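You operate a simulated robot arm through the tools that you are given. There is no shell and no other tool. Be economical: measure what you need, move in short steps, check, and stop when the job is done.

Carry out the task below with a simulated robot arm. There is one attempt and no reset: what you move stays moved.

TASK
Take out the pressed block, then shut and latch the lid.
Fine: it goes in the white tray; the other block stays on the platen.

It is judged by the outcome, as a careful person would: the job done as asked, and still so three seconds after it is handed in. It fails if anything else is knocked over, pushed out of place, dropped, spilled or broken.

THE ROBOT
A 6-joint arm with a two-finger parallel gripper, fixed in place. Base frame: the origin is at the foot of the arm, x ahead of it, y to its left, z up. Lengths are in mm, angles in rad, forces in N, time in s.
With the tool pointing down near the work surface it reaches from about 260 to 680 mm from the base axis. Its first joint turns from -1.152 to 1.152 rad. Payload 2.9 kg.
Tool frame: the origin (TCP) lies between the finger pads and is the grasp point; the fingertips stand 30 mm ahead of it; z points along the fingers, y is the line along which they close. The gripper opens to 110 mm. The fingers are 20 mm wide and 10 mm thick; the gripper's body (48 by 112 mm) begins 55 mm behind the TCP.
Orientation is that of the tool frame in the base frame, as [roll, pitch, yaw] about the fixed x, y, z axes, in that order (R = Rz(yaw) Ry(pitch) Rx(roll)). With the fingers straight down and closing along the base's y, the tool's x points along the base's -x, its y along +y and its z along -z.

THE INTERFACE
- The arm moves only by the tool play_rows. Its argument "series" is a list of rows, each a list of 7 numbers: the shift along the base's x, y, z in units of 250 mm (1.0 is 250 mm), then the turn, a rotation vector about the base's x, y, z in units of 60 degrees (1.0 is 60 degrees), then the finger opening in mm, from 0 to 110. In form: [[tx, ty, tz, rx, ry, rz, gripper], ...]. A call has 1 to 12 rows; each row is the pose to reach, as a shift and turn from the pose commanded when the call began. A call with a number of a shift or a turn outside -1 to 1 is refused whole. A row lasts 0.2 s, in which the tool goes at most 50 mm and 0.15 rad; a call with a longer step from one row to the next is refused whole, and so is a gripper value outside its range. A pose out of reach is approached as far as the arm can. The call stops where the force on the tool passes 70 N (or 10 N more than at its start, if that is more) or the arm is blocked; 0.2 s more then pass. The fingers move at their own pace (about 108 mm/s each) and stop on an object; they squeeze with about 24 N. The grip force told is the motor's: it shows also when the fingers shut on nothing. Time passes only in rows, and 0.2 s behind the last, so rows that repeat a pose let the fingers close. It gives the time, the measured TCP pose, the force on the tool (base axes), the opening and the grip force at its end, in the units of the frame above (readings bear some noise).
- Cameras (640 x 400 px; columns grow to the right, rows downward): "scene" is fixed at [67.6, 431.7, 1394.2]; the picture's right is [-0.79, -0.61, 0.00], its down [-0.35, 0.44, -0.83] and it looks along [0.51, -0.65, -0.56] (base axes); focal length 217 px, centre (320, 200). "wrist" rides on the gripper at [-36, 0, -57] in the tool frame; the picture's right is [0.00, -1.00, 0.00], its down [0.97, 0.00, -0.24] and it looks along [0.24, 0.00, 0.97] (tool axes); focal length 218 px, centre (320, 200).
- camera(camera): a new picture of that camera. No time passes.
- measure_at(camera, pixels): for up to 12 pixels [column, row] of the newest picture of that camera ("zoom" is the newest enlarged one), the place [x, y, z] in the base frame of the surface seen there, good to about 2 mm, but the place of the scene camera against the robot may be out by one fixed shift of up to 18 mm in any direction. No time passes.
- close_up(camera, box): a new picture of the part [left, top, right, bottom] of that camera's present view, enlarged. No time passes.
- finish_job(): hands the job in; it is judged then, once.

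Work in short steps. Measure before you move; look again where a grasp or a placing could have gone wrong, and mend it. You have 80 turns and 38 pictures in all, the two below and enlarged ones among them. Open the gripper and draw the arm clear of the work before you hand the job in, unless the task says otherwise; then end with one line.

The tools are called after "Request:" by a JSON object that holds its "fn" and its "kwargs". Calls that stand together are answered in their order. play_rows: Moves the arm, as the interface text tells. Its arguments: {"type":"object","properties":{"series":{"type":"array","items":{"type":"array","items":{"type":"number"}}}},"required":["series"]} The other tools are called the same way: camera (camera) takes a picture; measure_at (camera, pixels) gives the place of the surface under pixels of a picture; close_up (camera, box) takes an enlarged picture of a part of a camera's view; finish_job () hands the job in.

At the start:

```text
clock: 0.0
position: [366.2, -125.8, 1283.3]
orientation: [3.141, 0.001, 3.141]
force: [0.2, 0.1, 0.4]
opening: 109.9
grasp_force: 0.2
```

scene: 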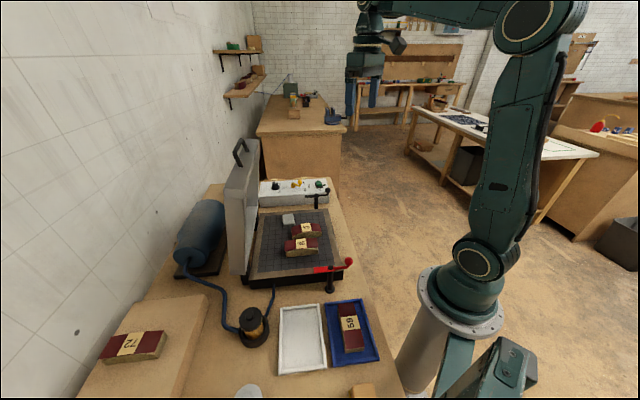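
wrist: 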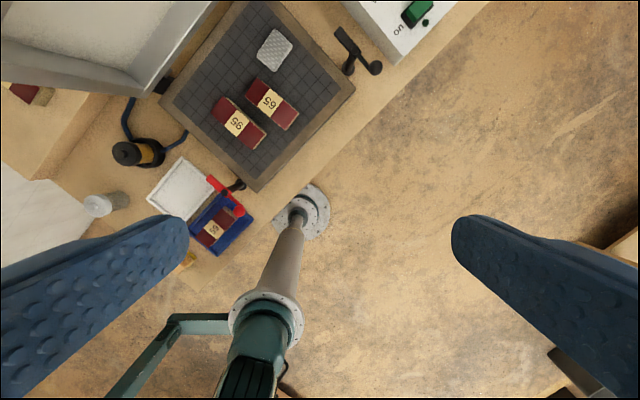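

The platen carries two labelled blocks and a small metal piece; I look closer to learn which block is the pressed one.

Request:
{"fn": "close_up", "kwargs": {"camera": "scene", "box": [220, 130, 380, 300]}}

Request:
{"fn": "close_up", "kwargs": {"camera": "wrist", "box": [140, 0, 440, 260]}}

```text
2.35 times, centred on (300, 215) of scene
```

zoom: 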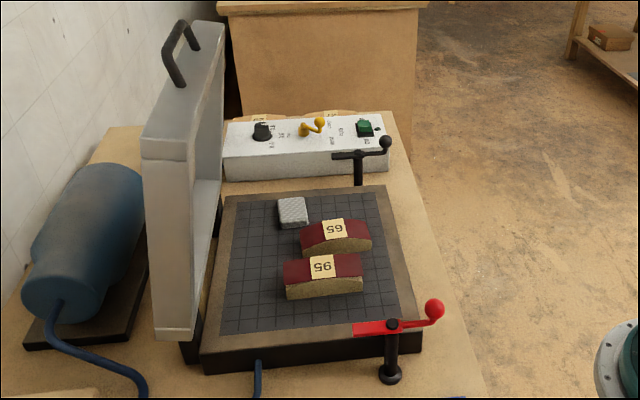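

```text
1.54 times, centred on (290, 130) of wrist
```

zoom: 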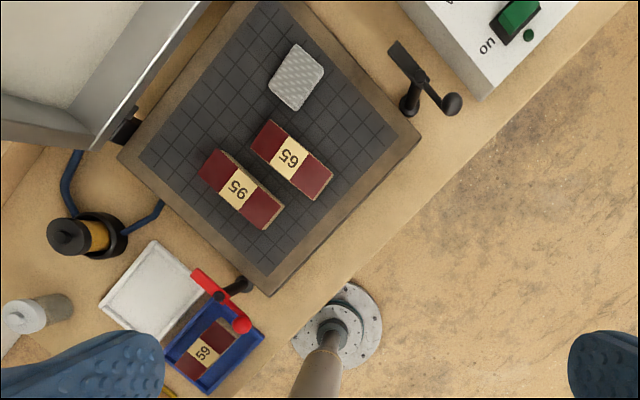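

Next I zoom in on the two blocks, the control panel and the latch to compare details.

Request:
{"fn": "close_up", "kwargs": {"camera": "scene", "box": [275, 205, 335, 265]}}

Request:
{"fn": "close_up", "kwargs": {"camera": "scene", "box": [250, 170, 340, 226]}}

Request:
{"fn": "close_up", "kwargs": {"camera": "scene", "box": [80, 290, 400, 400]}}

```text
6.67 times, centred on (305, 235) of scene
```

zoom: 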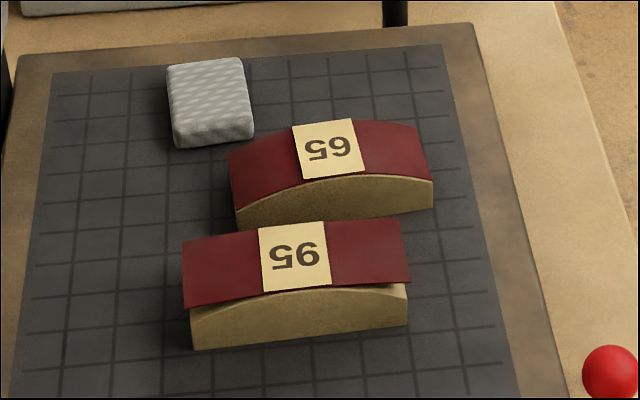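

```text
7.11 times, centred on (295, 198) of scene
```

zoom: 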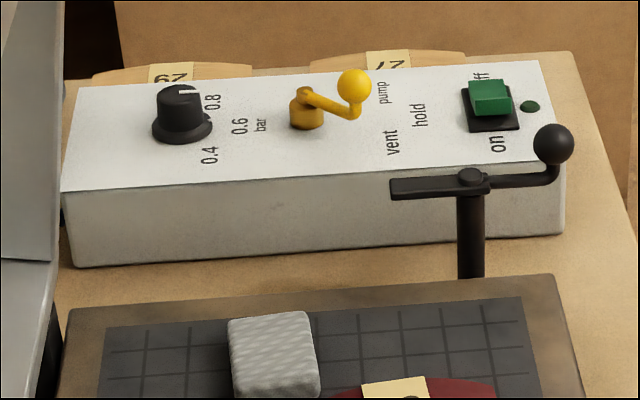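

```text
2.00 times, centred on (240, 345) of scene
```

zoom: 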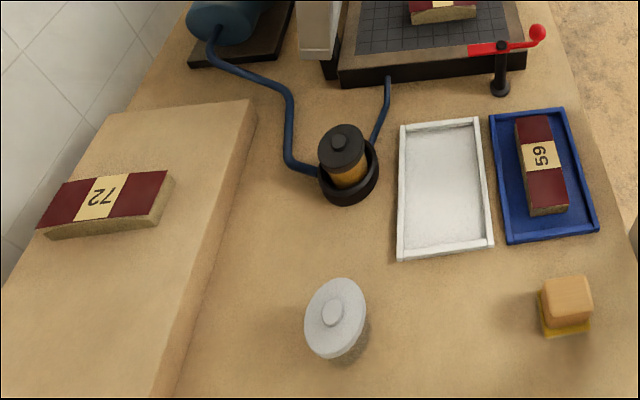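

Block 65's veneer follows the curved core with no gap, so it has been pressed. Block 95's veneer still lies flat with gaps, so 95 stays. Now I measure the blocks, tray, lid, handle and latches.

Request:
{"fn": "measure_at", "kwargs": {"camera": "wrist", "pixels": [[270, 102], [255, 86], [288, 120], [275, 50], [237, 122], [180, 190], [150, 193], [182, 158], [214, 183], [184, 218], [257, 190], [355, 88]]}}

Request:
{"fn": "close_up", "kwargs": {"camera": "scene", "box": [215, 130, 365, 300]}}

Request:
{"fn": "measure_at", "kwargs": {"camera": "scene", "pixels": [[240, 148], [236, 157], [244, 141], [237, 168], [256, 140], [230, 270], [243, 273], [305, 229], [302, 244], [304, 333], [314, 270], [349, 262]]}}

```text
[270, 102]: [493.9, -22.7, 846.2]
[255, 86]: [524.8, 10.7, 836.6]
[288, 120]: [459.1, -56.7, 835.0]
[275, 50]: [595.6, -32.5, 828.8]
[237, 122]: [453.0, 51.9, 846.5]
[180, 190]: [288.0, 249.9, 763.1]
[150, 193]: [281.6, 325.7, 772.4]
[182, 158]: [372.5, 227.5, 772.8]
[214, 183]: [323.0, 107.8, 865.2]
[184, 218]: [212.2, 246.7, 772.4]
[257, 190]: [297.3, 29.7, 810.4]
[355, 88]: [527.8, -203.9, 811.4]
```

```text
2.35 times, centred on (290, 215) of scene
```

zoom: 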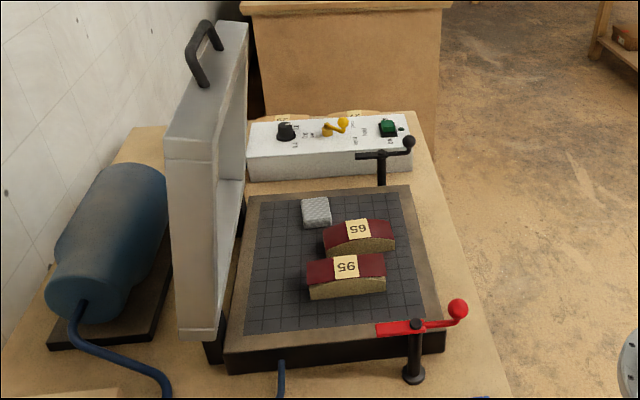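

```text
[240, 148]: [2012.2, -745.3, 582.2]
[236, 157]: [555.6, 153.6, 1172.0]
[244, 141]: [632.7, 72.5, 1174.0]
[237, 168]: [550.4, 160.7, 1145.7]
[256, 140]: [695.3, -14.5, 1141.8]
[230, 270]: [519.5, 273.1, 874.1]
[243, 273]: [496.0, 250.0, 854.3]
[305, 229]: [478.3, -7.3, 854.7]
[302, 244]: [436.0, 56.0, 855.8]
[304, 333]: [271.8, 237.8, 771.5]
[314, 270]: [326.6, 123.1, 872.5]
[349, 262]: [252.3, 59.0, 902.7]
```

From the wrist camera, block 65 is centred near (494,-23) with its top at z 846 and its long axis at about 45°. I move above it with the tool turned 45° so the fingers close across its width, then look again.

Request:
{"fn": "play_rows", "kwargs": {"series": [[0.073, 0.059, -0.143, 0, 0, 0.107, 110], [0.146, 0.118, -0.286, 0, 0, 0.214, 110], [0.219, 0.177, -0.429, 0, 0, 0.321, 110], [0.292, 0.236, -0.571, 0, 0, 0.428, 110], [0.365, 0.294, -0.714, 0, 0, 0.535, 110], [0.438, 0.353, -0.857, 0, 0, 0.642, 110], [0.512, 0.412, -1.0, 0, 0, 0.75, 110]]}}

Request:
{"fn": "camera", "kwargs": {"camera": "wrist"}}

```text
clock: 1.6
position: [495.7, -22.1, 1030.8]
orientation: [3.141, -0.002, -2.355]
force: [0.3, 0.3, 0.3]
opening: 110.1
grasp_force: 0.0
```

```text
29 pictures are left
```

wrist: 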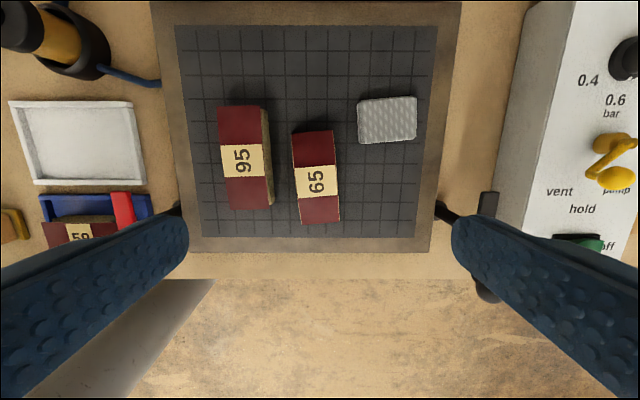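

Request:
{"fn": "measure_at", "kwargs": {"camera": "wrist", "pixels": [[316, 180], [296, 136], [330, 135], [303, 220], [337, 217], [286, 180], [268, 120], [270, 200], [12, 105], [130, 108], [145, 180], [38, 180]]}}

Request:
{"fn": "measure_at", "kwargs": {"camera": "wrist", "pixels": [[384, 120], [165, 12], [450, 12], [425, 245], [195, 245], [380, 200], [124, 205], [178, 212], [440, 212], [487, 200], [75, 145], [300, 265]]}}

```text
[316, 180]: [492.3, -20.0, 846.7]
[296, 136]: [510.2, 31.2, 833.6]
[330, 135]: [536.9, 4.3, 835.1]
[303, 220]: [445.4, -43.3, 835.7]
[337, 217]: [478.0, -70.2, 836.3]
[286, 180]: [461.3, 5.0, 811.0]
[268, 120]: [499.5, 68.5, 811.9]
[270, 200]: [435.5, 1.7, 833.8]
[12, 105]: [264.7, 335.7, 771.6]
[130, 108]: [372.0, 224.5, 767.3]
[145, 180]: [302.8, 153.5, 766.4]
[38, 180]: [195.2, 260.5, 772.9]
```

```text
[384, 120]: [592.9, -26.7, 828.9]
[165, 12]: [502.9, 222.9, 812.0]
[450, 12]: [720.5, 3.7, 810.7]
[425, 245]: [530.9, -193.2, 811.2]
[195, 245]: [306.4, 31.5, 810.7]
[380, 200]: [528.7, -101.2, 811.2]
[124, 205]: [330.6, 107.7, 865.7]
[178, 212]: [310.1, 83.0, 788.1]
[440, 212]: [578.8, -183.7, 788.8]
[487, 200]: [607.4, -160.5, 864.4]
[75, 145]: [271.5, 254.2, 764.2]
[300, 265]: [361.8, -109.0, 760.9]
```

Block 65 is centred at (492.6,-19.5), 40 wide, with its axis at 50.3°; the platen is at z 811. I turn 5.3° more, narrow the opening to 62 to clear 95, and descend to z 847.

Request:
{"fn": "play_rows", "kwargs": {"series": [[-0.006, 0.013, -0.1, 0, 0, 0.088, 62], [-0.006, 0.013, -0.25, 0, 0, 0.088, 62], [-0.006, 0.013, -0.4, 0, 0, 0.088, 62], [-0.006, 0.013, -0.55, 0, 0, 0.088, 62], [-0.006, 0.013, -0.65, 0, 0, 0.088, 62], [-0.006, 0.013, -0.72, 0, 0, 0.088, 62], [-0.006, 0.013, -0.742, 0, 0, 0.088, 62]]}}

Request:
{"fn": "camera", "kwargs": {"camera": "wrist"}}

```text
clock: 3.2
position: [494.4, -18.4, 845.6]
orientation: [-3.141, 0.001, -2.265]
force: [0.3, 0.3, -0.3]
opening: 62.0
grasp_force: 0.0
```

```text
28 pictures are left
```

wrist: 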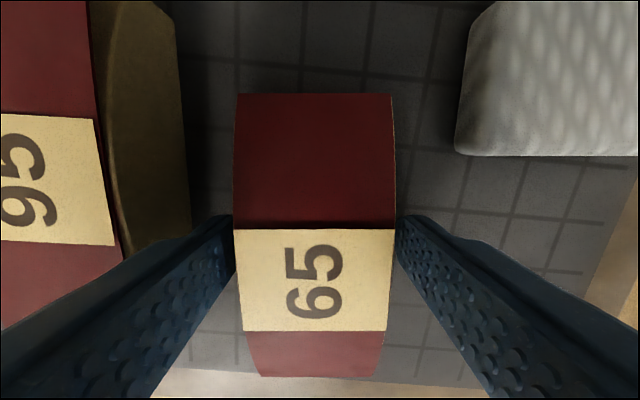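

The block sits between the fingers and both are clear of 95, so I close.

Request:
{"fn": "play_rows", "kwargs": {"series": [[0, 0, 0, 0, 0, 0, 30], [0, 0, 0, 0, 0, 0, 30], [0, 0, 0, 0, 0, 0, 30]]}}

```text
clock: 4.0
position: [494.0, -19.3, 844.4]
orientation: [3.141, 0.0, -2.263]
force: [0.6, -0.1, 0.3]
opening: 47.5
grasp_force: 24.3
```

Gripped at 47.5 mm. I lift and carry the block toward the white tray (centre 284,244), turning it to line up with the tray's long axis.

Request:
{"fn": "play_rows", "kwargs": {"series": [[0, 0, 0.1, 0, 0, 0, 30], [0, 0, 0.28, 0, 0, 0, 30], [0, 0, 0.44, 0, 0, 0, 30], [0, 0, 0.56, 0, 0, 0, 30], [-0.08, 0.1, 0.56, 0, 0, 0.13, 30], [-0.165, 0.205, 0.56, 0, 0, 0.27, 30], [-0.25, 0.31, 0.56, 0, 0, 0.41, 30], [-0.335, 0.415, 0.56, 0, 0, 0.55, 30], [-0.42, 0.525, 0.56, 0, 0, 0.69, 30]]}}

Request:
{"fn": "play_rows", "kwargs": {"series": [[-0.08, 0.1, 0, 0, 0, 0.14, 30], [-0.165, 0.205, 0, 0, 0, 0.28, 30], [-0.25, 0.31, 0, 0, 0, 0.42, 30], [-0.335, 0.415, 0, 0, 0, 0.56, 30], [-0.415, 0.527, 0, 0, 0, 0.7, 30]]}}

Request:
{"fn": "camera", "kwargs": {"camera": "wrist"}}

Request:
{"fn": "camera", "kwargs": {"camera": "scene"}}

```text
clock: 6.0
position: [389.1, 115.3, 985.7]
orientation: [3.141, 0.001, -1.538]
force: [-0.5, -0.8, 0.2]
opening: 30.0
grasp_force: 0.1
```

```text
clock: 7.2
position: [282.5, 243.6, 986.0]
orientation: [3.141, -0.001, -0.807]
force: [0.4, 0.8, -0.1]
opening: 29.9
grasp_force: 0.0
```

```text
27 pictures are left
```

wrist: 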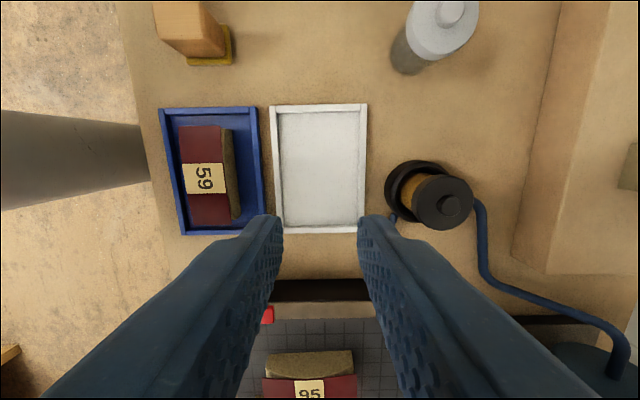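

```text
26 pictures are left
```

scene: 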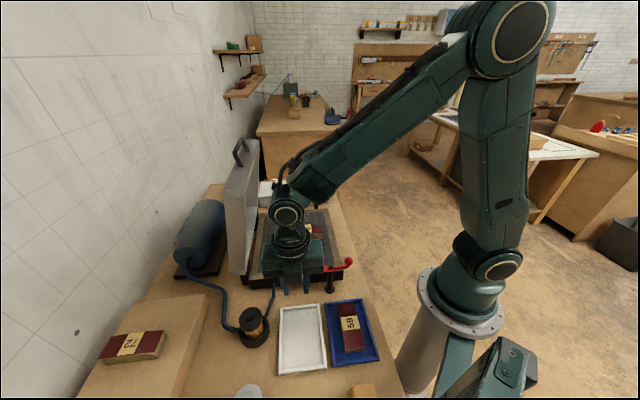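

The opening ran down to 30 with no grip force, so the block slipped out. I look for where it is.

Request:
{"fn": "play_rows", "kwargs": {"series": [[0.08, -0.1, 0.1, 0, 0, -0.14, 80], [0.165, -0.205, 0.1, 0, 0, -0.28, 80], [0.25, -0.31, 0.1, 0, 0, -0.42, 80], [0.335, -0.415, 0.1, 0, 0, -0.56, 80], [0.415, -0.527, 0.1, 0, 0, -0.7, 80]]}}

Request:
{"fn": "play_rows", "kwargs": {"series": [[0.08, -0.1, 0, 0, 0, -0.14, 80], [0.165, -0.205, 0, 0, 0, -0.28, 80], [0.25, -0.31, 0, 0, 0, -0.42, 80], [0.335, -0.415, 0, 0, 0, -0.56, 80], [0.415, -0.527, 0, 0, 0, -0.69, 80]]}}

Request:
{"fn": "camera", "kwargs": {"camera": "wrist"}}

```text
clock: 8.4
position: [387.7, 109.1, 1012.1]
orientation: [3.141, 0.0, -1.545]
force: [-0.5, -0.6, -0.5]
opening: 79.9
grasp_force: 0.0
```

```text
clock: 9.6
position: [492.8, -17.4, 1009.5]
orientation: [3.141, 0.0, -2.266]
force: [0.4, -0.5, 0.7]
opening: 79.9
grasp_force: 0.1
```

```text
25 pictures are left
```

wrist: 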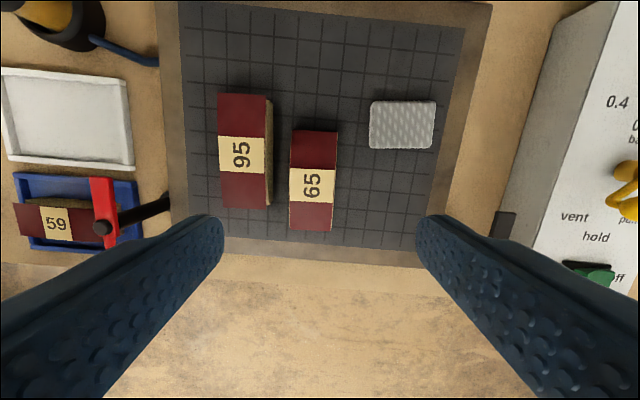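

Block 65 is still on the platen, seemingly unmoved. I look at its sides and measure it to see why the grip slipped.

Request:
{"fn": "close_up", "kwargs": {"camera": "wrist", "box": [200, 80, 360, 240]}}

Request:
{"fn": "measure_at", "kwargs": {"camera": "wrist", "pixels": [[312, 185], [295, 134], [334, 134], [294, 226], [329, 227], [288, 190], [340, 180], [297, 180], [330, 180], [243, 155], [222, 98], [264, 205]]}}

Request:
{"fn": "close_up", "kwargs": {"camera": "scene", "box": [275, 205, 335, 265]}}

```text
2.50 times, centred on (280, 160) of wrist
```

zoom: 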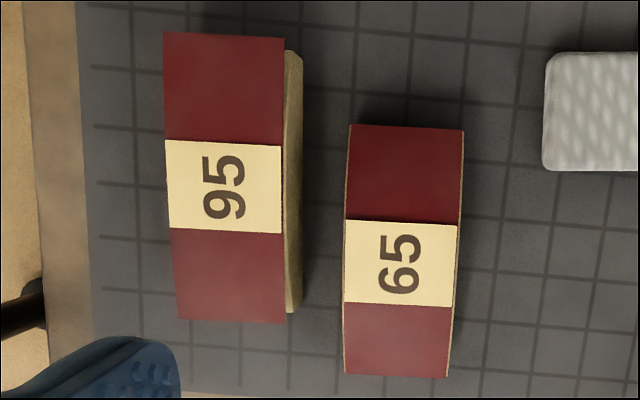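

```text
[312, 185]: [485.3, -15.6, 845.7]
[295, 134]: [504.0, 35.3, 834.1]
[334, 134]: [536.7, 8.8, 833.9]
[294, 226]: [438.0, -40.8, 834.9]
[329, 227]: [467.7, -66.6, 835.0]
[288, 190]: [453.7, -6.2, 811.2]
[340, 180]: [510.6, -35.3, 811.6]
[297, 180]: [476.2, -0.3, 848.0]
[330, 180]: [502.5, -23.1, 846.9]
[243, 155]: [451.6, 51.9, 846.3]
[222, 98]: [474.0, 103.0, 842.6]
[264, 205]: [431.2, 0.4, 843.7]
```

```text
6.67 times, centred on (305, 235) of scene
```

zoom: 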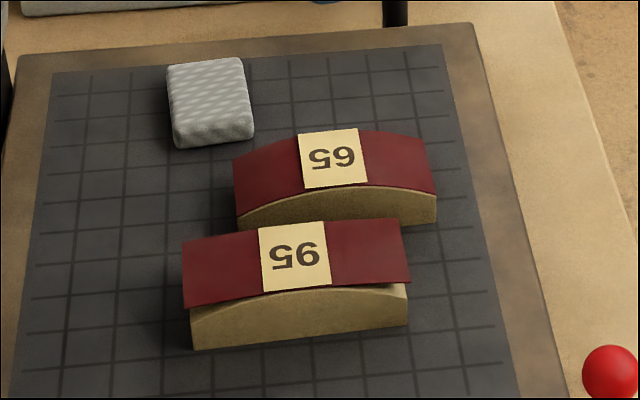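

The block shifted about 7 mm; it is now centred at (486.6,-15.9) with its axis at 48.3°. I'll re-grip it lower, let the grip settle, and lift very slowly while watching the opening.

Request:
{"fn": "play_rows", "kwargs": {"series": [[-0.022, 0.012, -0.1, 0, 0, -0.025, 62], [-0.022, 0.012, -0.26, 0, 0, -0.025, 62], [-0.022, 0.012, -0.42, 0, 0, -0.025, 62], [-0.022, 0.012, -0.56, 0, 0, -0.025, 62], [-0.022, 0.012, -0.64, 0, 0, -0.025, 62], [-0.022, 0.012, -0.668, 0, 0, -0.025, 62], [-0.022, 0.012, -0.668, 0, 0, -0.025, 62]]}}

Request:
{"fn": "camera", "kwargs": {"camera": "wrist"}}

Request:
{"fn": "play_rows", "kwargs": {"series": [[0, 0, 0, 0, 0, 0, 30], [0, 0, 0, 0, 0, 0, 30], [0, 0, 0, 0, 0, 0, 30], [0, 0, 0, 0, 0, 0, 30], [0, 0, 0, 0, 0, 0, 30]]}}

Request:
{"fn": "camera", "kwargs": {"camera": "wrist"}}

```text
clock: 11.2
position: [489.4, -18.3, 844.3]
orientation: [-3.141, 0.0, -2.289]
force: [-0.2, -0.1, 0.0]
opening: 62.1
grasp_force: 0.0
```

```text
22 pictures are left
```

wrist: 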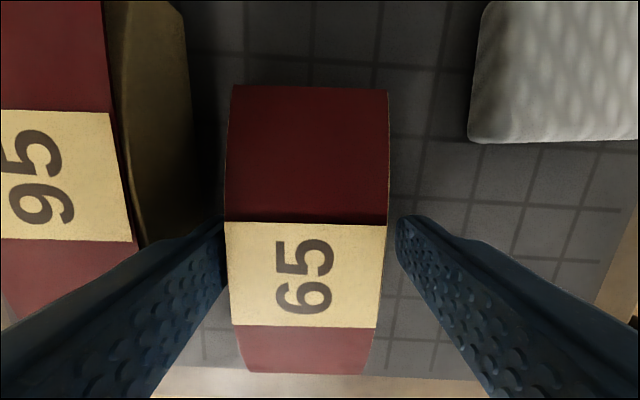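

```text
clock: 12.4
position: [488.0, -17.8, 845.9]
orientation: [3.14, -0.002, -2.289]
force: [0.1, 0.3, -0.1]
opening: 47.7
grasp_force: 24.1
```

```text
21 pictures are left
```

wrist: 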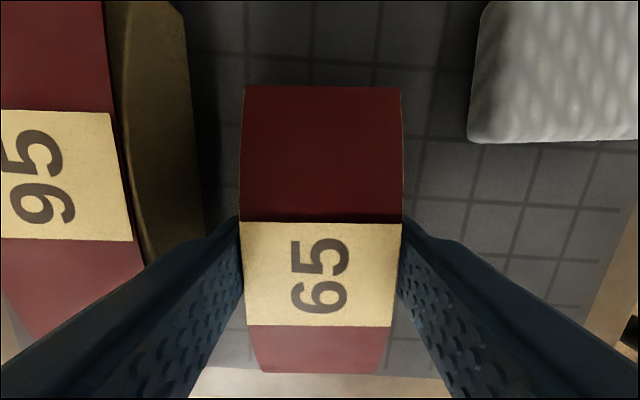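

Gripped and centred at 47.7. I lift in tiny increments.

Request:
{"fn": "play_rows", "kwargs": {"series": [[0, 0, 0.008, 0, 0, 0, 20], [0, 0, 0.016, 0, 0, 0, 20], [0, 0, 0.024, 0, 0, 0, 20]]}}

```text
clock: 13.2
position: [487.2, -15.7, 851.4]
orientation: [3.142, 0.003, -2.29]
force: [0.0, -0.1, -1.0]
opening: 47.7
grasp_force: 23.8
```

Request:
{"fn": "play_rows", "kwargs": {"series": [[0, 0, 0.02, 0, 0, 0, 20], [0, 0, 0.04, 0, 0, 0, 20], [0, 0, 0.07, 0, 0, 0, 20], [0, 0, 0.1, 0, 0, 0, 20]]}}

Request:
{"fn": "close_up", "kwargs": {"camera": "scene", "box": [260, 190, 350, 280]}}

```text
clock: 14.2
position: [486.3, -17.6, 876.2]
orientation: [3.141, 0.0, -2.29]
force: [0.3, -1.6, -0.6]
opening: 47.7
grasp_force: 24.1
```

```text
4.44 times, centred on (305, 235) of scene
```

zoom: 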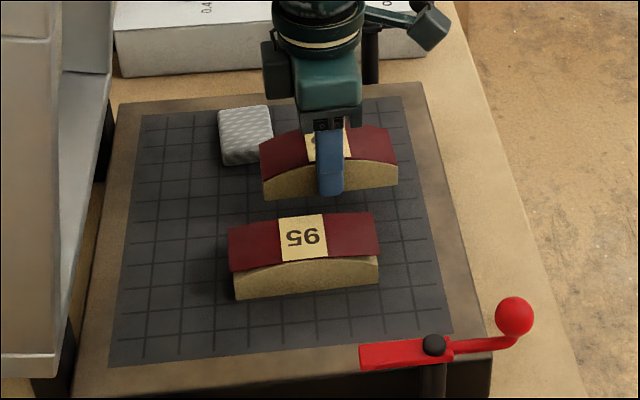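

Block held 30 mm up. I raise it gently at about 15 mm per row.

Request:
{"fn": "play_rows", "kwargs": {"series": [[0, 0, 0.03, 0, 0, 0, 20], [0, 0, 0.08, 0, 0, 0, 20], [0, 0, 0.14, 0, 0, 0, 20], [0, 0, 0.2, 0, 0, 0, 20], [0, 0, 0.26, 0, 0, 0, 20], [0, 0, 0.32, 0, 0, 0, 20], [0, 0, 0.36, 0, 0, 0, 20], [0, 0, 0.38, 0, 0, 0, 20]]}}

```text
clock: 16.0
position: [487.3, -17.0, 971.2]
orientation: [3.141, 0.001, -2.292]
force: [0.5, 0.1, -1.6]
opening: 47.6
grasp_force: 23.6
```

Request:
{"fn": "play_rows", "kwargs": {"series": [[-0.02, 0.026, 0, 0, 0, 0.036, 20], [-0.053, 0.068, 0, 0, 0, 0.093, 20], [-0.093, 0.12, 0, 0, 0, 0.165, 20], [-0.134, 0.172, 0, 0, 0, 0.236, 20], [-0.175, 0.224, 0, 0, 0, 0.308, 20], [-0.215, 0.276, 0, 0, 0, 0.379, 20], [-0.256, 0.329, 0, 0, 0, 0.451, 20], [-0.296, 0.381, 0, 0, 0, 0.523, 20], [-0.337, 0.433, 0, 0, 0, 0.594, 20], [-0.378, 0.485, 0, 0, 0, 0.666, 20], [-0.406, 0.5215, 0, 0, 0, 0.716, 20]]}}

Request:
{"fn": "play_rows", "kwargs": {"series": [[-0.02, 0.026, 0, 0, 0, 0.036, 20], [-0.053, 0.068, 0, 0, 0, 0.093, 20], [-0.093, 0.12, 0, 0, 0, 0.165, 20], [-0.134, 0.172, 0, 0, 0, 0.236, 20], [-0.175, 0.224, 0, 0, 0, 0.308, 20], [-0.215, 0.276, 0, 0, 0, 0.379, 20], [-0.256, 0.329, 0, 0, 0, 0.451, 20], [-0.296, 0.381, 0, 0, 0, 0.523, 20], [-0.337, 0.433, 0, 0, 0, 0.594, 20], [-0.378, 0.485, 0, 0, 0, 0.666, 20], [-0.406, 0.5215, 0, 0, 0, 0.716, 20]]}}

Request:
{"fn": "camera", "kwargs": {"camera": "wrist"}}

```text
clock: 18.4
position: [385.6, 112.6, 970.6]
orientation: [3.142, 0.001, -1.54]
force: [-0.8, 1.1, -0.5]
opening: 47.6
grasp_force: 24.5
```

```text
clock: 20.8
position: [283.8, 245.3, 970.9]
orientation: [-3.14, 0.0, -0.787]
force: [0.5, -0.4, -1.2]
opening: 47.4
grasp_force: 24.3
```

```text
19 pictures are left
```

wrist: 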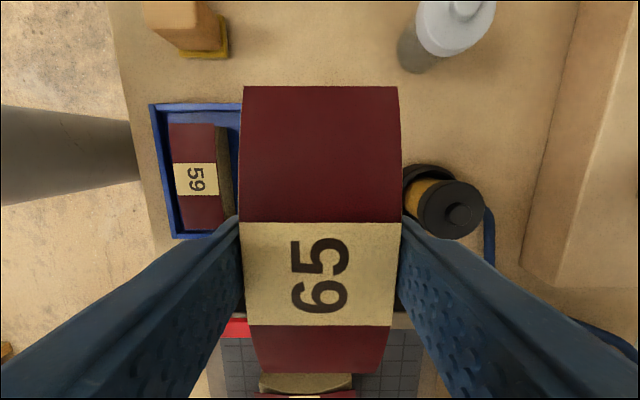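

Block is held over the tray. I check the canister and block 59 heights before lowering.

Request:
{"fn": "measure_at", "kwargs": {"camera": "wrist", "pixels": [[460, 212], [428, 205], [412, 175], [195, 180], [230, 170], [238, 110]]}}

```text
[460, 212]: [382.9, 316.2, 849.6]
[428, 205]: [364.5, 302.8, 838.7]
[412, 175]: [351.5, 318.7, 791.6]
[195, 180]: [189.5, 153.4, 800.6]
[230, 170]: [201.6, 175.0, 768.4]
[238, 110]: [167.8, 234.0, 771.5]
```

Request:
{"fn": "play_rows", "kwargs": {"series": [[0, -0.005, -0.03, 0, 0, 0, 20], [0, -0.005, -0.09, 0, 0, 0, 20], [0, -0.005, -0.16, 0, 0, 0, 20], [0, -0.005, -0.24, 0, 0, 0, 20], [0, -0.005, -0.32, 0, 0, 0, 20], [0, -0.005, -0.4, 0, 0, 0, 20], [0, -0.005, -0.48, 0, 0, 0, 20], [0, -0.005, -0.55, 0, 0, 0, 20], [0, -0.005, -0.61, 0, 0, 0, 20], [0, -0.005, -0.65, 0, 0, 0, 20], [0, -0.005, -0.672, 0, 0, 0, 20], [0, -0.005, -0.682, 0, 0, 0, 20]]}}

Request:
{"fn": "play_rows", "kwargs": {"series": [[0, 0, -0.006, 0, 0, 0, 20], [0, 0, -0.01, 0, 0, 0, 20]]}}

Request:
{"fn": "camera", "kwargs": {"camera": "wrist"}}

Request:
{"fn": "close_up", "kwargs": {"camera": "scene", "box": [240, 270, 390, 390]}}

```text
clock: 23.4
position: [283.6, 242.7, 799.3]
orientation: [3.141, 0.001, -0.79]
force: [-0.1, -0.3, -0.4]
opening: 47.7
grasp_force: 23.7
```

```text
clock: 24.0
position: [283.0, 243.0, 797.7]
orientation: [-3.139, 0.003, -0.793]
force: [-4.4, -0.2, 22.6]
opening: 47.7
grasp_force: 24.1
```

```text
18 pictures are left
```

wrist: 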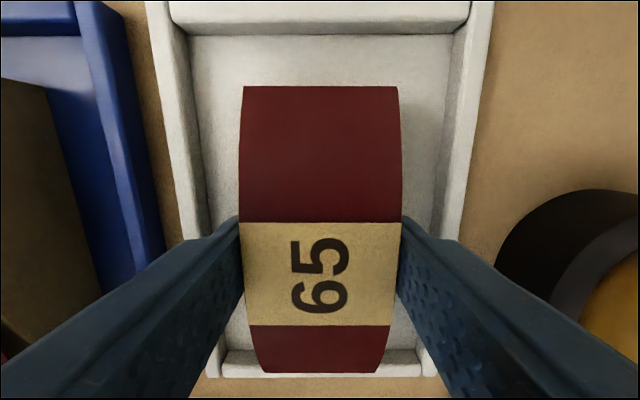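

```text
3.33 times, centred on (315, 330) of scene
```

zoom: 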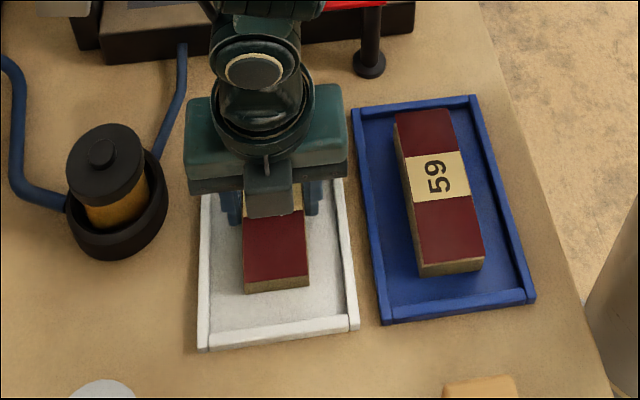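

The block rests on the tray floor (22 N contact). I open just a little, then rise straight up.

Request:
{"fn": "play_rows", "kwargs": {"series": [[0, 0, 0.008, 0, 0, 0, 47], [0, 0, 0.008, 0, 0, 0, 55], [0, 0, 0.008, 0, 0, 0, 56], [0, 0, 0.03, 0, 0, 0, 56], [0, 0, 0.1, 0, 0, 0, 56], [0, 0, 0.25, 0, 0, 0, 56], [0, 0, 0.43, 0, 0, 0, 56], [0, 0, 0.62, 0, 0, 0, 56], [0, 0, 0.81, 0, 0, 0, 56], [0, 0, 1.0, 0, 0, 0, 56]]}}

Request:
{"fn": "camera", "kwargs": {"camera": "wrist"}}

Request:
{"fn": "close_up", "kwargs": {"camera": "scene", "box": [210, 120, 370, 400]}}

```text
clock: 26.2
position: [284.8, 242.0, 1047.5]
orientation: [3.14, -0.001, -0.791]
force: [0.2, -0.6, 0.7]
opening: 56.0
grasp_force: 0.0
```

```text
16 pictures are left
```

wrist: 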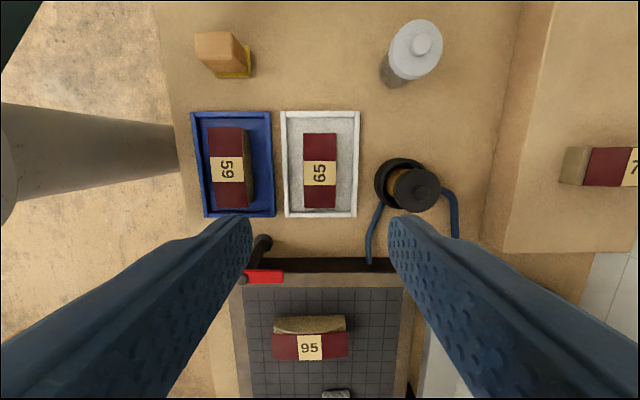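

```text
1.43 times, centred on (290, 260) of scene
```

zoom: 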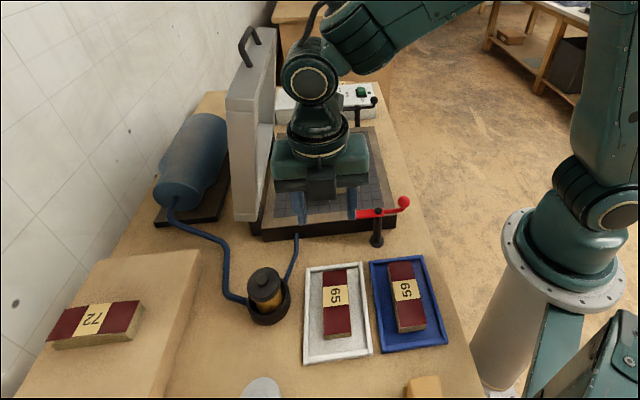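

Block 65 is flat in the white tray. Now I study the lid and its handle, still open at the hinge side.

Request:
{"fn": "close_up", "kwargs": {"camera": "scene", "box": [215, 130, 285, 174]}}

Request:
{"fn": "measure_at", "kwargs": {"camera": "zoom", "pixels": [[205, 150], [188, 108], [240, 185], [300, 115], [265, 72], [255, 95], [180, 300], [250, 290], [400, 150], [360, 85], [330, 110], [225, 80]]}}

```text
9.09 times, centred on (250, 152) of scene
```

zoom: 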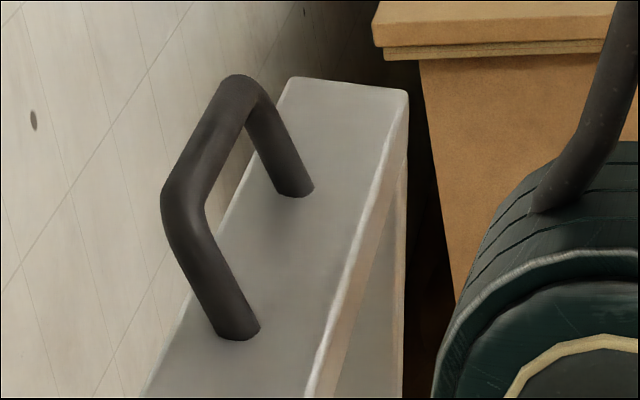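

```text
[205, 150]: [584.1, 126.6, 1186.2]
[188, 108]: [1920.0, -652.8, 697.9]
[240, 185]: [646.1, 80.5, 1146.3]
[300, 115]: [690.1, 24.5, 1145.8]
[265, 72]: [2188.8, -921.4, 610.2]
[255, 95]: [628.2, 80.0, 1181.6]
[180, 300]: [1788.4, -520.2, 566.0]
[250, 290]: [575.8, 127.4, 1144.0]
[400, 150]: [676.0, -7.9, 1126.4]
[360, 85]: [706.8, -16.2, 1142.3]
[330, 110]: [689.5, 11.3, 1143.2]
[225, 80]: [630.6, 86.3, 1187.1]
```

Request:
{"fn": "close_up", "kwargs": {"camera": "scene", "box": [210, 150, 290, 290]}}

```text
2.86 times, centred on (250, 220) of scene
```

zoom: 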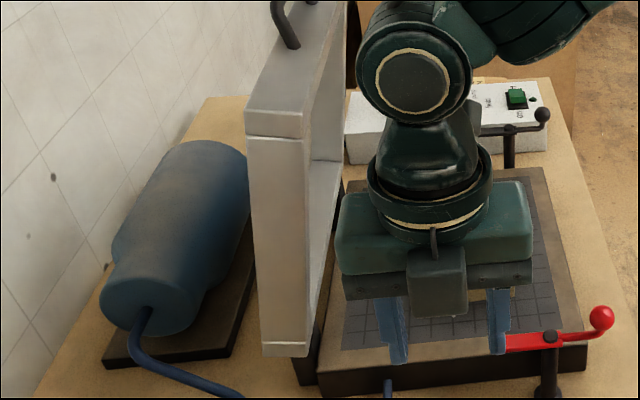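

Request:
{"fn": "measure_at", "kwargs": {"camera": "zoom", "pixels": [[250, 145], [298, 145], [252, 200], [304, 200], [258, 300], [305, 300], [264, 345], [303, 350], [248, 115], [298, 120], [340, 20], [307, 375]]}}

Request:
{"fn": "measure_at", "kwargs": {"camera": "zoom", "pixels": [[548, 338], [515, 343], [600, 318], [575, 332], [509, 130], [542, 115], [482, 131], [525, 127], [548, 385], [325, 365], [580, 355], [535, 345]]}}

```text
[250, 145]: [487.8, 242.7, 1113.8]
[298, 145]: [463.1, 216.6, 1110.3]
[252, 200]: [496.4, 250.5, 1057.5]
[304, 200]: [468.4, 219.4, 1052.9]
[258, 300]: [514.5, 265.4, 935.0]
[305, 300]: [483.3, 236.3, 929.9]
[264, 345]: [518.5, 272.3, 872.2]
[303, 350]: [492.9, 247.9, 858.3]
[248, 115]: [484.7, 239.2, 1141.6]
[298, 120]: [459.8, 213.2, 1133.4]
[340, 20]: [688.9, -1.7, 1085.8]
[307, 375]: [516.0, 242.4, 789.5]
```

```text
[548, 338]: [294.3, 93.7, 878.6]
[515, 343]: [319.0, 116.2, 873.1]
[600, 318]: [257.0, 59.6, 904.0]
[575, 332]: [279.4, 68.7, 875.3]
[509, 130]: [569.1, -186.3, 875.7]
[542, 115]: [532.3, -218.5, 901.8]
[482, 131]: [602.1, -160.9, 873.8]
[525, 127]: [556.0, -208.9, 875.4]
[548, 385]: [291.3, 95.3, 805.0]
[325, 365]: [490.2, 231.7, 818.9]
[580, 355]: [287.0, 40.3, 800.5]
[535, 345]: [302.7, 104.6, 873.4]
```

The lid leans about 10° toward the platen, hinge at the far side, and the handle bar stands above its top edge near (620,95,1176). I'll raise the tool, already aligned to straddle the handle, and move above it.

Request:
{"fn": "play_rows", "kwargs": {"series": [[0, 0, 0.16, 0, 0, 0, 60], [0, 0, 0.34, 0, 0, 0, 60], [0, 0, 0.52, 0, 0, 0, 60], [0, 0, 0.68, 0, 0, 0, 60], [0, 0, 0.82, 0, 0, 0, 60], [0.16, -0.07, 0.82, 0, 0, 0, 60], [0.32, -0.14, 0.82, 0, 0, 0, 60], [0.48, -0.21, 0.82, 0, 0, 0, 60], [0.64, -0.28, 0.82, 0, 0, 0, 60]]}}

Request:
{"fn": "play_rows", "kwargs": {"series": [[0.14, -0.06, 0, 0, 0, 0, 60], [0.28, -0.12, 0, 0, 0, 0, 60], [0.42, -0.18, 0, 0, 0, 0, 60], [0.56, -0.24, 0, 0, 0, 0, 60], [0.7, -0.31, 0, 0, 0, 0, 60]]}}

Request:
{"fn": "camera", "kwargs": {"camera": "wrist"}}

```text
clock: 28.2
position: [442.6, 172.9, 1252.3]
orientation: [-3.141, -0.001, -0.79]
force: [-0.1, -0.3, -0.5]
opening: 60.1
grasp_force: 0.0
```

```text
clock: 29.4
position: [566.0, 93.9, 1222.1]
orientation: [-3.141, 0.0, -0.79]
force: [-0.4, 0.1, -0.4]
opening: 60.0
grasp_force: 0.1
out of reach, approached as far as the arm can: row 3, 4, 5
```

```text
12 pictures are left
```

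wrist: 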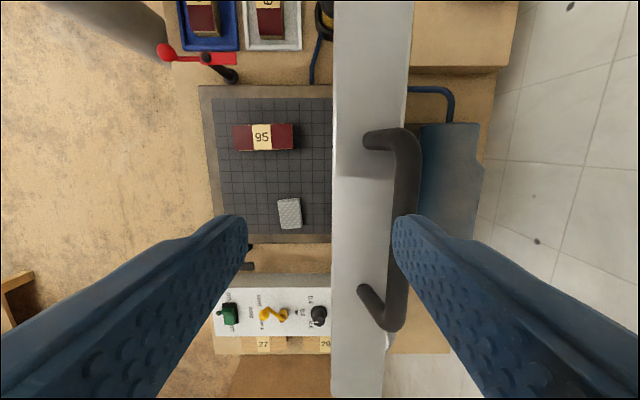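

Straight-down reach ends here, but the wrist view shows the handle well; I measure it along with the latches.

Request:
{"fn": "measure_at", "kwargs": {"camera": "wrist", "pixels": [[406, 165], [404, 200], [393, 310], [370, 138], [362, 292], [345, 200], [390, 100], [338, 100], [408, 60], [165, 52], [226, 60], [206, 58]]}}

```text
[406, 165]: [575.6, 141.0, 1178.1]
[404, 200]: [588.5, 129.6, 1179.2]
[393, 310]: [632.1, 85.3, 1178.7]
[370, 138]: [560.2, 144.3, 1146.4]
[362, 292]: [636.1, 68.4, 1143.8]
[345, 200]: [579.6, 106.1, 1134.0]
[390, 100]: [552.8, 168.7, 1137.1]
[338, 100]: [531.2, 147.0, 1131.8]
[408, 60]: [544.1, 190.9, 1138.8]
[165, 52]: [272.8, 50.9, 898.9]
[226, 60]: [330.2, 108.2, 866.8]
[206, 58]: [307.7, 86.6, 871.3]
```

The handle bar runs at u≈508, centre (604,112,1173), just beyond the straight-down reach, so I'll tilt the tool outward about 15°. First I back off to learn the commanded pose.

Request:
{"fn": "play_rows", "kwargs": {"series": [[-0.15, 0, 0, 0, 0, 0, 60], [-0.3, 0, 0, 0, 0, 0, 60]]}}

```text
clock: 30.0
position: [490.9, 94.6, 1223.7]
orientation: [-3.14, 0.002, -0.79]
force: [0.0, 1.0, -0.3]
opening: 60.0
grasp_force: 0.1
```

Request:
{"fn": "play_rows", "kwargs": {"series": [[0, 0, 0.03, 0.088, -0.089, 0, 44], [0, 0, 0.05, 0.176, -0.178, 0, 44], [0.13, 0.02, 0.05, 0.176, -0.178, 0, 44], [0.26, 0.04, 0.04, 0.176, -0.178, 0, 44], [0.382, 0.061, 0.02, 0.176, -0.178, 0, 44]]}}

Request:
{"fn": "camera", "kwargs": {"camera": "wrist"}}

```text
clock: 31.2
position: [556.6, 39.9, 1195.9]
orientation: [-2.876, 0.001, -0.818]
force: [-3.7, 1.9, 0.8]
opening: 43.9
grasp_force: 0.0
out of reach, approached as far as the arm can: row 1, 2, 3, 4, 5
```

```text
11 pictures are left
```

wrist: 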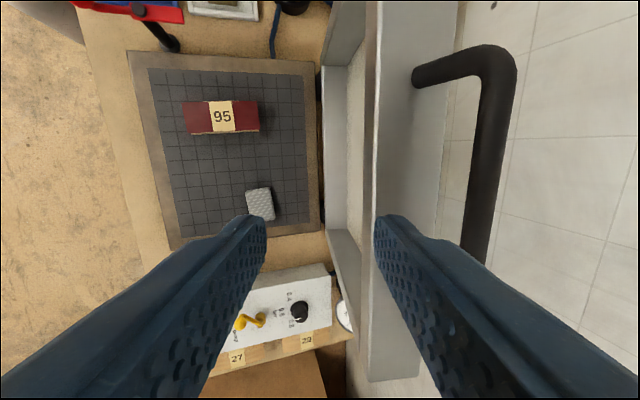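

Tilting is worse for this wrist, so I untilt. Plan: go straight-down with fingers wide open near the handle's left leg (v≈320), where reach suffices, and come in low.

Request:
{"fn": "play_rows", "kwargs": {"series": [[-0.1, 0, 0.0, -0.06, 0.06, 0, 60], [-0.24, 0, 0.04, -0.12, 0.12, 0.01, 80], [-0.36, 0.0, 0.07, -0.176, 0.178, 0.025, 110], [-0.36, 0.05, 0.07, -0.176, 0.178, 0.025, 110]]}}

```text
clock: 32.2
position: [466.5, 54.4, 1216.0]
orientation: [3.141, 0.001, -0.764]
force: [0.4, -0.5, -0.2]
opening: 109.9
grasp_force: 0.1
```

Request:
{"fn": "play_rows", "kwargs": {"series": [[0.12, 0.065, 0.022, 0, 0, -0.024, 110], [0.24, 0.13, 0.022, 0, 0, -0.024, 110], [0.37, 0.197, 0.02, 0, 0, -0.024, 110]]}}

```text
clock: 33.0
position: [558.5, 105.9, 1220.1]
orientation: [3.139, 0.007, -0.791]
force: [0.1, 0.2, -0.6]
opening: 110.0
grasp_force: 0.0
```

Request:
{"fn": "play_rows", "kwargs": {"series": [[0.017, 0.017, -0.04, 0, 0, 0, 110], [0.034, 0.034, -0.075, 0, 0, 0, 110], [0.062, 0.062, -0.12, 0, 0, 0, 110], [0.085, 0.084, -0.15, 0, 0, 0, 110], [0.1, 0.098, -0.176, 0, 0, 0, 110]]}}

Request:
{"fn": "camera", "kwargs": {"camera": "wrist"}}

```text
clock: 34.2
position: [583.4, 127.8, 1176.5]
orientation: [3.141, 0.004, -0.79]
force: [-0.1, -0.2, -0.8]
opening: 110.0
grasp_force: 0.0
```

```text
10 pictures are left
```

wrist: 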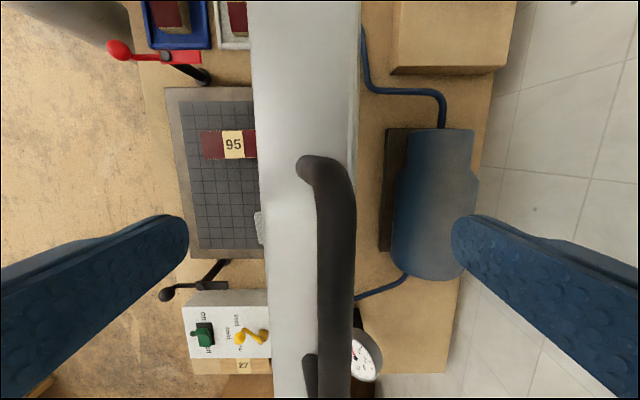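

The fingers straddle the handle bar well (bar at column ~336). I close on it.

Request:
{"fn": "play_rows", "kwargs": {"series": [[0.006, 0.006, 0, 0, 0, 0, 60], [0.01, 0.01, 0, 0, 0, 0, 30], [0.01, 0.01, 0, 0, 0, 0, 5], [0.01, 0.01, 0, 0, 0, 0, 5], [0.01, 0.01, 0, 0, 0, 0, 5]]}}

```text
clock: 35.4
position: [586.9, 132.1, 1175.8]
orientation: [-3.141, 0.002, -0.79]
force: [1.6, 0.6, -0.8]
opening: 11.8
grasp_force: 45.2
```

Handle gripped (11.8 mm). I pull it a short way along the closing arc and watch forces.

Request:
{"fn": "play_rows", "kwargs": {"series": [[-0.017, -0.017, -0.003, 0, 0, 0, 5], [-0.035, -0.034, -0.007, 0, 0, 0, 5], [-0.052, -0.051, -0.01, 0, 0, 0, 5], [-0.067, -0.067, -0.014, 0, 0, 0, 5], [-0.083, -0.082, -0.018, 0, 0, 0, 5], [-0.098, -0.097, -0.022, 0, 0, 0, 5]]}}

```text
clock: 36.8
position: [561.6, 107.3, 1171.5]
orientation: [-3.141, 0.004, -0.79]
force: [1.8, 0.5, -0.3]
opening: 11.6
grasp_force: 45.1
```

Request:
{"fn": "play_rows", "kwargs": {"series": [[-0.0506, -0.0501, -0.0172, 0, 0, 0, 5], [-0.1005, -0.0997, -0.038, 0, 0, 0, 5], [-0.1494, -0.1481, -0.0624, 0, 0, 0, 5], [-0.1977, -0.196, -0.0908, 0, 0, 0, 5], [-0.2445, -0.2425, -0.122, 0, 0, 0, 5], [-0.2902, -0.2878, -0.1572, 0, 0, 0, 5]]}}

Request:
{"fn": "camera", "kwargs": {"camera": "wrist"}}

```text
clock: 38.2
position: [489.2, 33.3, 1133.8]
orientation: [-3.137, 0.001, -0.793]
force: [6.4, -15.3, 10.9]
opening: 12.0
grasp_force: 44.6
out of reach, approached as far as the arm can: row 3, 4
```

```text
9 pictures are left
```

wrist: 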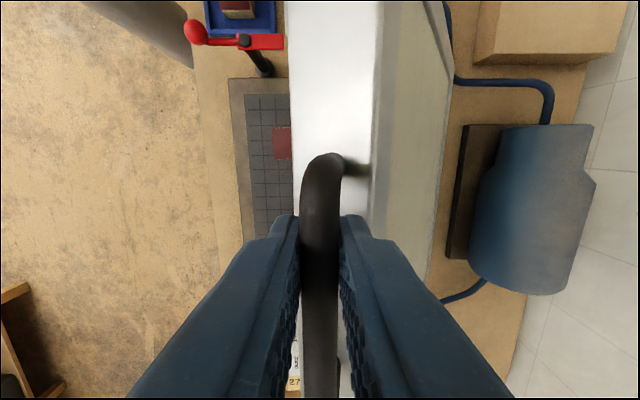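

The lid follows, with modest forces. I continue down the arc in shorter calls.

Request:
{"fn": "play_rows", "kwargs": {"series": [[-0.0443, -0.0439, -0.0384, 0, 0, 0, 5], [-0.0872, -0.0865, -0.0796, 0, 0, 0, 5], [-0.1287, -0.1276, -0.1244, 0, 0, 0, 5], [-0.1681, -0.1667, -0.172, 0, 0, 0, 5], [-0.2059, -0.2042, -0.2224, 0, 0, 0, 5]]}}

```text
clock: 39.4
position: [438.3, -18.1, 1075.6]
orientation: [-3.14, 0.003, -0.796]
force: [-14.9, -29.7, 34.8]
opening: 11.9
grasp_force: 45.3
```

Force points radially outward, (−31 in u, +35 in z), so the true arc is wider than my estimate. I ease outward by a few mm.

Request:
{"fn": "play_rows", "kwargs": {"series": [[-0.0057, -0.0056, 0.008, 0, 0, 0, 5], [-0.0114, -0.0113, 0.016, 0, 0, 0, 5], [-0.017, -0.017, 0.024, 0, 0, 0, 5]]}}

```text
clock: 40.2
position: [436.6, -15.8, 1080.0]
orientation: [-3.138, 0.003, -0.782]
force: [38.2, 8.6, -33.0]
opening: 11.9
grasp_force: 44.6
```

Request:
{"fn": "play_rows", "kwargs": {"series": [[0.0085, 0.0084, -0.01, 0, 0, 0, 5], [-0.0219, -0.0217, -0.0524, 0, 0, 0, 5], [-0.0582, -0.0577, -0.1084, 0, 0, 0, 5], [-0.0923, -0.0915, -0.1664, 0, 0, 0, 5], [-0.1241, -0.1231, -0.2272, 0, 0, 0, 5]]}}

```text
clock: 41.4
position: [403.5, -48.2, 1026.0]
orientation: [-3.14, 0.002, -0.789]
force: [16.9, 7.6, -9.8]
opening: 11.9
grasp_force: 44.7
```

Request:
{"fn": "play_rows", "kwargs": {"series": [[0.0, 0.0, -0.02, 0, 0, 0, 5], [-0.0173, -0.0172, -0.0512, 0, 0, 0, 5], [-0.0443, -0.0439, -0.1156, 0, 0, 0, 5], [-0.0687, -0.0681, -0.1816, 0, 0, 0, 5], [-0.0909, -0.0901, -0.2496, 0, 0, 0, 5], [-0.1102, -0.1093, -0.3192, 0, 0, 0, 5]]}}

```text
clock: 42.8
position: [375.1, -78.1, 946.0]
orientation: [-3.141, 0.004, -0.789]
force: [10.4, 1.6, -1.8]
opening: 11.9
grasp_force: 44.8
```

Request:
{"fn": "play_rows", "kwargs": {"series": [[-0.006, -0.006, -0.03, 0, 0, 0, 5], [-0.0142, -0.0141, -0.072, 0, 0, 0, 5], [-0.0281, -0.0279, -0.1436, 0, 0, 0, 5], [-0.0398, -0.0394, -0.2164, 0, 0, 0, 5], [-0.0483, -0.0479, -0.2896, 0, 0, 0, 5]]}}

Request:
{"fn": "close_up", "kwargs": {"camera": "scene", "box": [210, 150, 370, 300]}}

```text
clock: 44.0
position: [362.2, -89.8, 873.4]
orientation: [3.14, 0.004, -0.791]
force: [-1.3, -11.8, 1.2]
opening: 11.5
grasp_force: 45.0
```

```text
2.67 times, centred on (290, 225) of scene
```

zoom: 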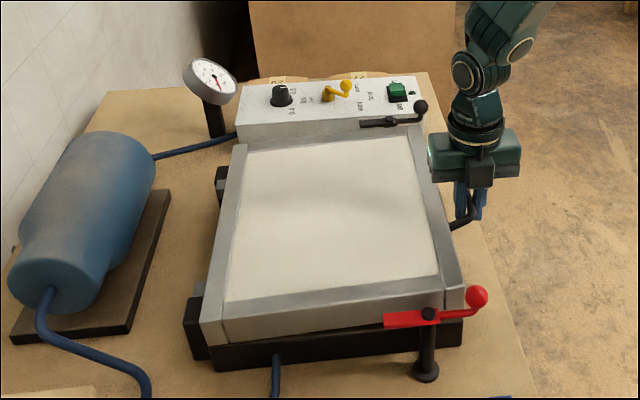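

Lid is almost shut. I lower the rest slowly until contact.

Request:
{"fn": "play_rows", "kwargs": {"series": [[-0.001, -0.001, -0.025, 0, 0, 0, 5], [-0.003, -0.003, -0.05, 0, 0, 0, 5], [-0.004, -0.004, -0.07, 0, 0, 0, 5]]}}

Request:
{"fn": "play_rows", "kwargs": {"series": [[-0.001, -0.001, -0.016, 0, 0, 0, 5], [-0.001, -0.001, -0.03, 0, 0, 0, 5], [-0.001, -0.001, -0.04, 0, 0, 0, 5]]}}

```text
clock: 44.8
position: [362.3, -92.4, 857.2]
orientation: [3.137, 0.006, -0.791]
force: [-7.7, -24.2, 0.3]
opening: 11.6
grasp_force: 45.1
```

```text
clock: 45.6
position: [360.9, -92.2, 843.4]
orientation: [3.139, 0.005, -0.792]
force: [-8.6, -12.6, 1.2]
opening: 12.4
grasp_force: 8.0
```

Request:
{"fn": "play_rows", "kwargs": {"series": [[0, 0, -0.01, 0, 0, 0, 5], [0, 0, -0.02, 0, 0, 0, 5], [0, 0, -0.03, 0, 0, 0, 5]]}}

Request:
{"fn": "camera", "kwargs": {"camera": "wrist"}}

```text
clock: 46.4
position: [360.5, -92.0, 839.0]
orientation: [3.141, 0.002, -0.79]
force: [-9.4, -12.5, 6.5]
opening: 13.3
grasp_force: 8.9
```

```text
7 pictures are left
```

wrist: 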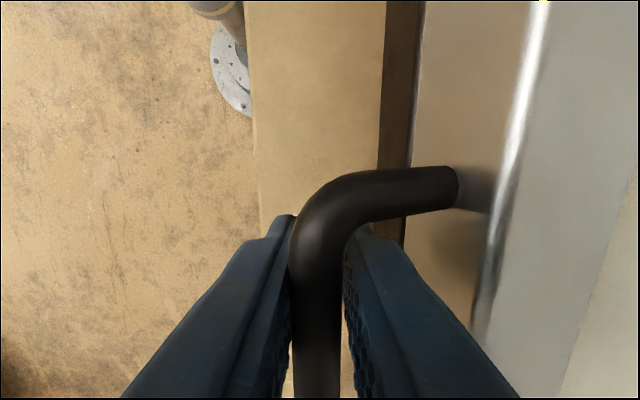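

Request:
{"fn": "measure_at", "kwargs": {"camera": "wrist", "pixels": [[580, 200], [540, 60], [620, 100], [600, 300], [418, 150], [440, 100], [500, 100], [405, 60], [390, 180], [330, 190], [315, 300]]}}

```text
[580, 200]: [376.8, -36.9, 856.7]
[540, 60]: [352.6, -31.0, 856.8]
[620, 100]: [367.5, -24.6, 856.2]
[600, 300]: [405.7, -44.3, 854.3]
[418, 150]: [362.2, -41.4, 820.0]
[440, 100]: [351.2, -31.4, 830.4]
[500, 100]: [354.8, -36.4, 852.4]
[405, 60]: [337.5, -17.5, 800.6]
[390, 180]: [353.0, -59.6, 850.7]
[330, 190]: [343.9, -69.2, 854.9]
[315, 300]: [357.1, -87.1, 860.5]
```

Lid front is at z≈856 and the bar slid in the fingers, so the lid has bottomed. I open slightly, rise, and check that the lid lies level.

Request:
{"fn": "play_rows", "kwargs": {"series": [[0, 0, 0, 0, 0, 0, 26], [0, 0, 0, 0, 0, 0, 26], [0, 0, 0.1, 0, 0, 0, 26], [0, 0, 0.25, 0, 0, 0, 26], [0, 0, 0.43, 0, 0, 0, 26], [0, 0, 0.6, 0, 0, 0, 26]]}}

Request:
{"fn": "camera", "kwargs": {"camera": "wrist"}}

```text
clock: 47.8
position: [360.2, -91.6, 987.4]
orientation: [-3.14, 0.006, -0.791]
force: [-0.6, -0.2, 0.3]
opening: 26.3
grasp_force: 0.1
```

```text
6 pictures are left
```

wrist: 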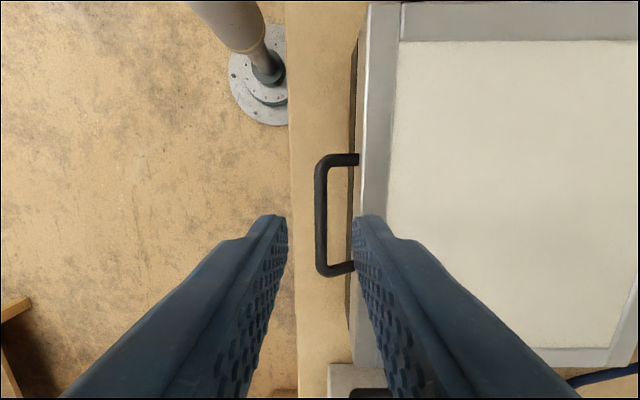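

Request:
{"fn": "measure_at", "kwargs": {"camera": "wrist", "pixels": [[380, 150], [376, 30], [390, 60], [500, 20], [600, 20], [630, 20], [500, 150], [600, 200], [550, 355], [320, 200], [352, 200], [600, 355]]}}

```text
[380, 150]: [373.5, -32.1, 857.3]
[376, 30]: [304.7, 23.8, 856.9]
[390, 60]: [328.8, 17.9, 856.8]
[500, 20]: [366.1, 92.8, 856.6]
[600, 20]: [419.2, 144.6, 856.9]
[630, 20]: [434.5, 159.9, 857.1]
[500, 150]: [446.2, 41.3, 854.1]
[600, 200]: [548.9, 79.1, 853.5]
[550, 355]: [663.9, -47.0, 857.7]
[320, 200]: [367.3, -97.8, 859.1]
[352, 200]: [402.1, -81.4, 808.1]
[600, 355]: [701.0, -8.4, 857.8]
```

The lid lies level at z≈857. Next the red latch: pivot (308,87), knob at (272,51,~889), radius 50. I'll use closed fingers to push the knob around −90° so the bar swings over the lid; first I get into position behind the knob.

Request:
{"fn": "play_rows", "kwargs": {"series": [[-0.06, 0.13, 0, 0, 0, 0, 0], [-0.12, 0.26, 0, 0, 0, 0, 0], [-0.18, 0.39, 0, 0, 0, 0, 0], [-0.228, 0.514, 0, 0, 0, 0, 0], [-0.228, 0.514, -0.13, 0, 0, 0, 0], [-0.228, 0.514, -0.25, 0, 0, 0, 0], [-0.228, 0.514, -0.322, 0, 0, 0, 0]]}}

Request:
{"fn": "camera", "kwargs": {"camera": "wrist"}}

```text
clock: 49.4
position: [305.1, 37.0, 906.8]
orientation: [-3.139, 0.004, -0.792]
force: [0.7, -0.2, 0.2]
opening: 0.0
grasp_force: 24.1
```

```text
5 pictures are left
```

wrist: 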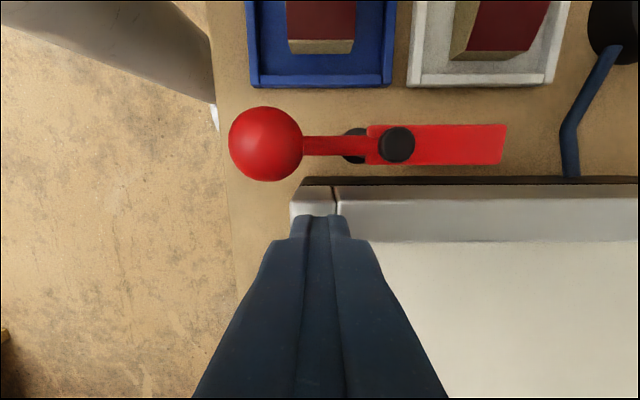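

Request:
{"fn": "measure_at", "kwargs": {"camera": "wrist", "pixels": [[267, 135], [298, 145], [397, 144], [500, 145], [340, 146], [265, 178], [300, 200]]}}

```text
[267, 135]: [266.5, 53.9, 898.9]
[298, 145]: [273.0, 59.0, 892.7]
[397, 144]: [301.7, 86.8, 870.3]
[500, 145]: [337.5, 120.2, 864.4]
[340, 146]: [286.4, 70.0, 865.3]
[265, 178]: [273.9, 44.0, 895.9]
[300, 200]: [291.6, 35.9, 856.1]
```

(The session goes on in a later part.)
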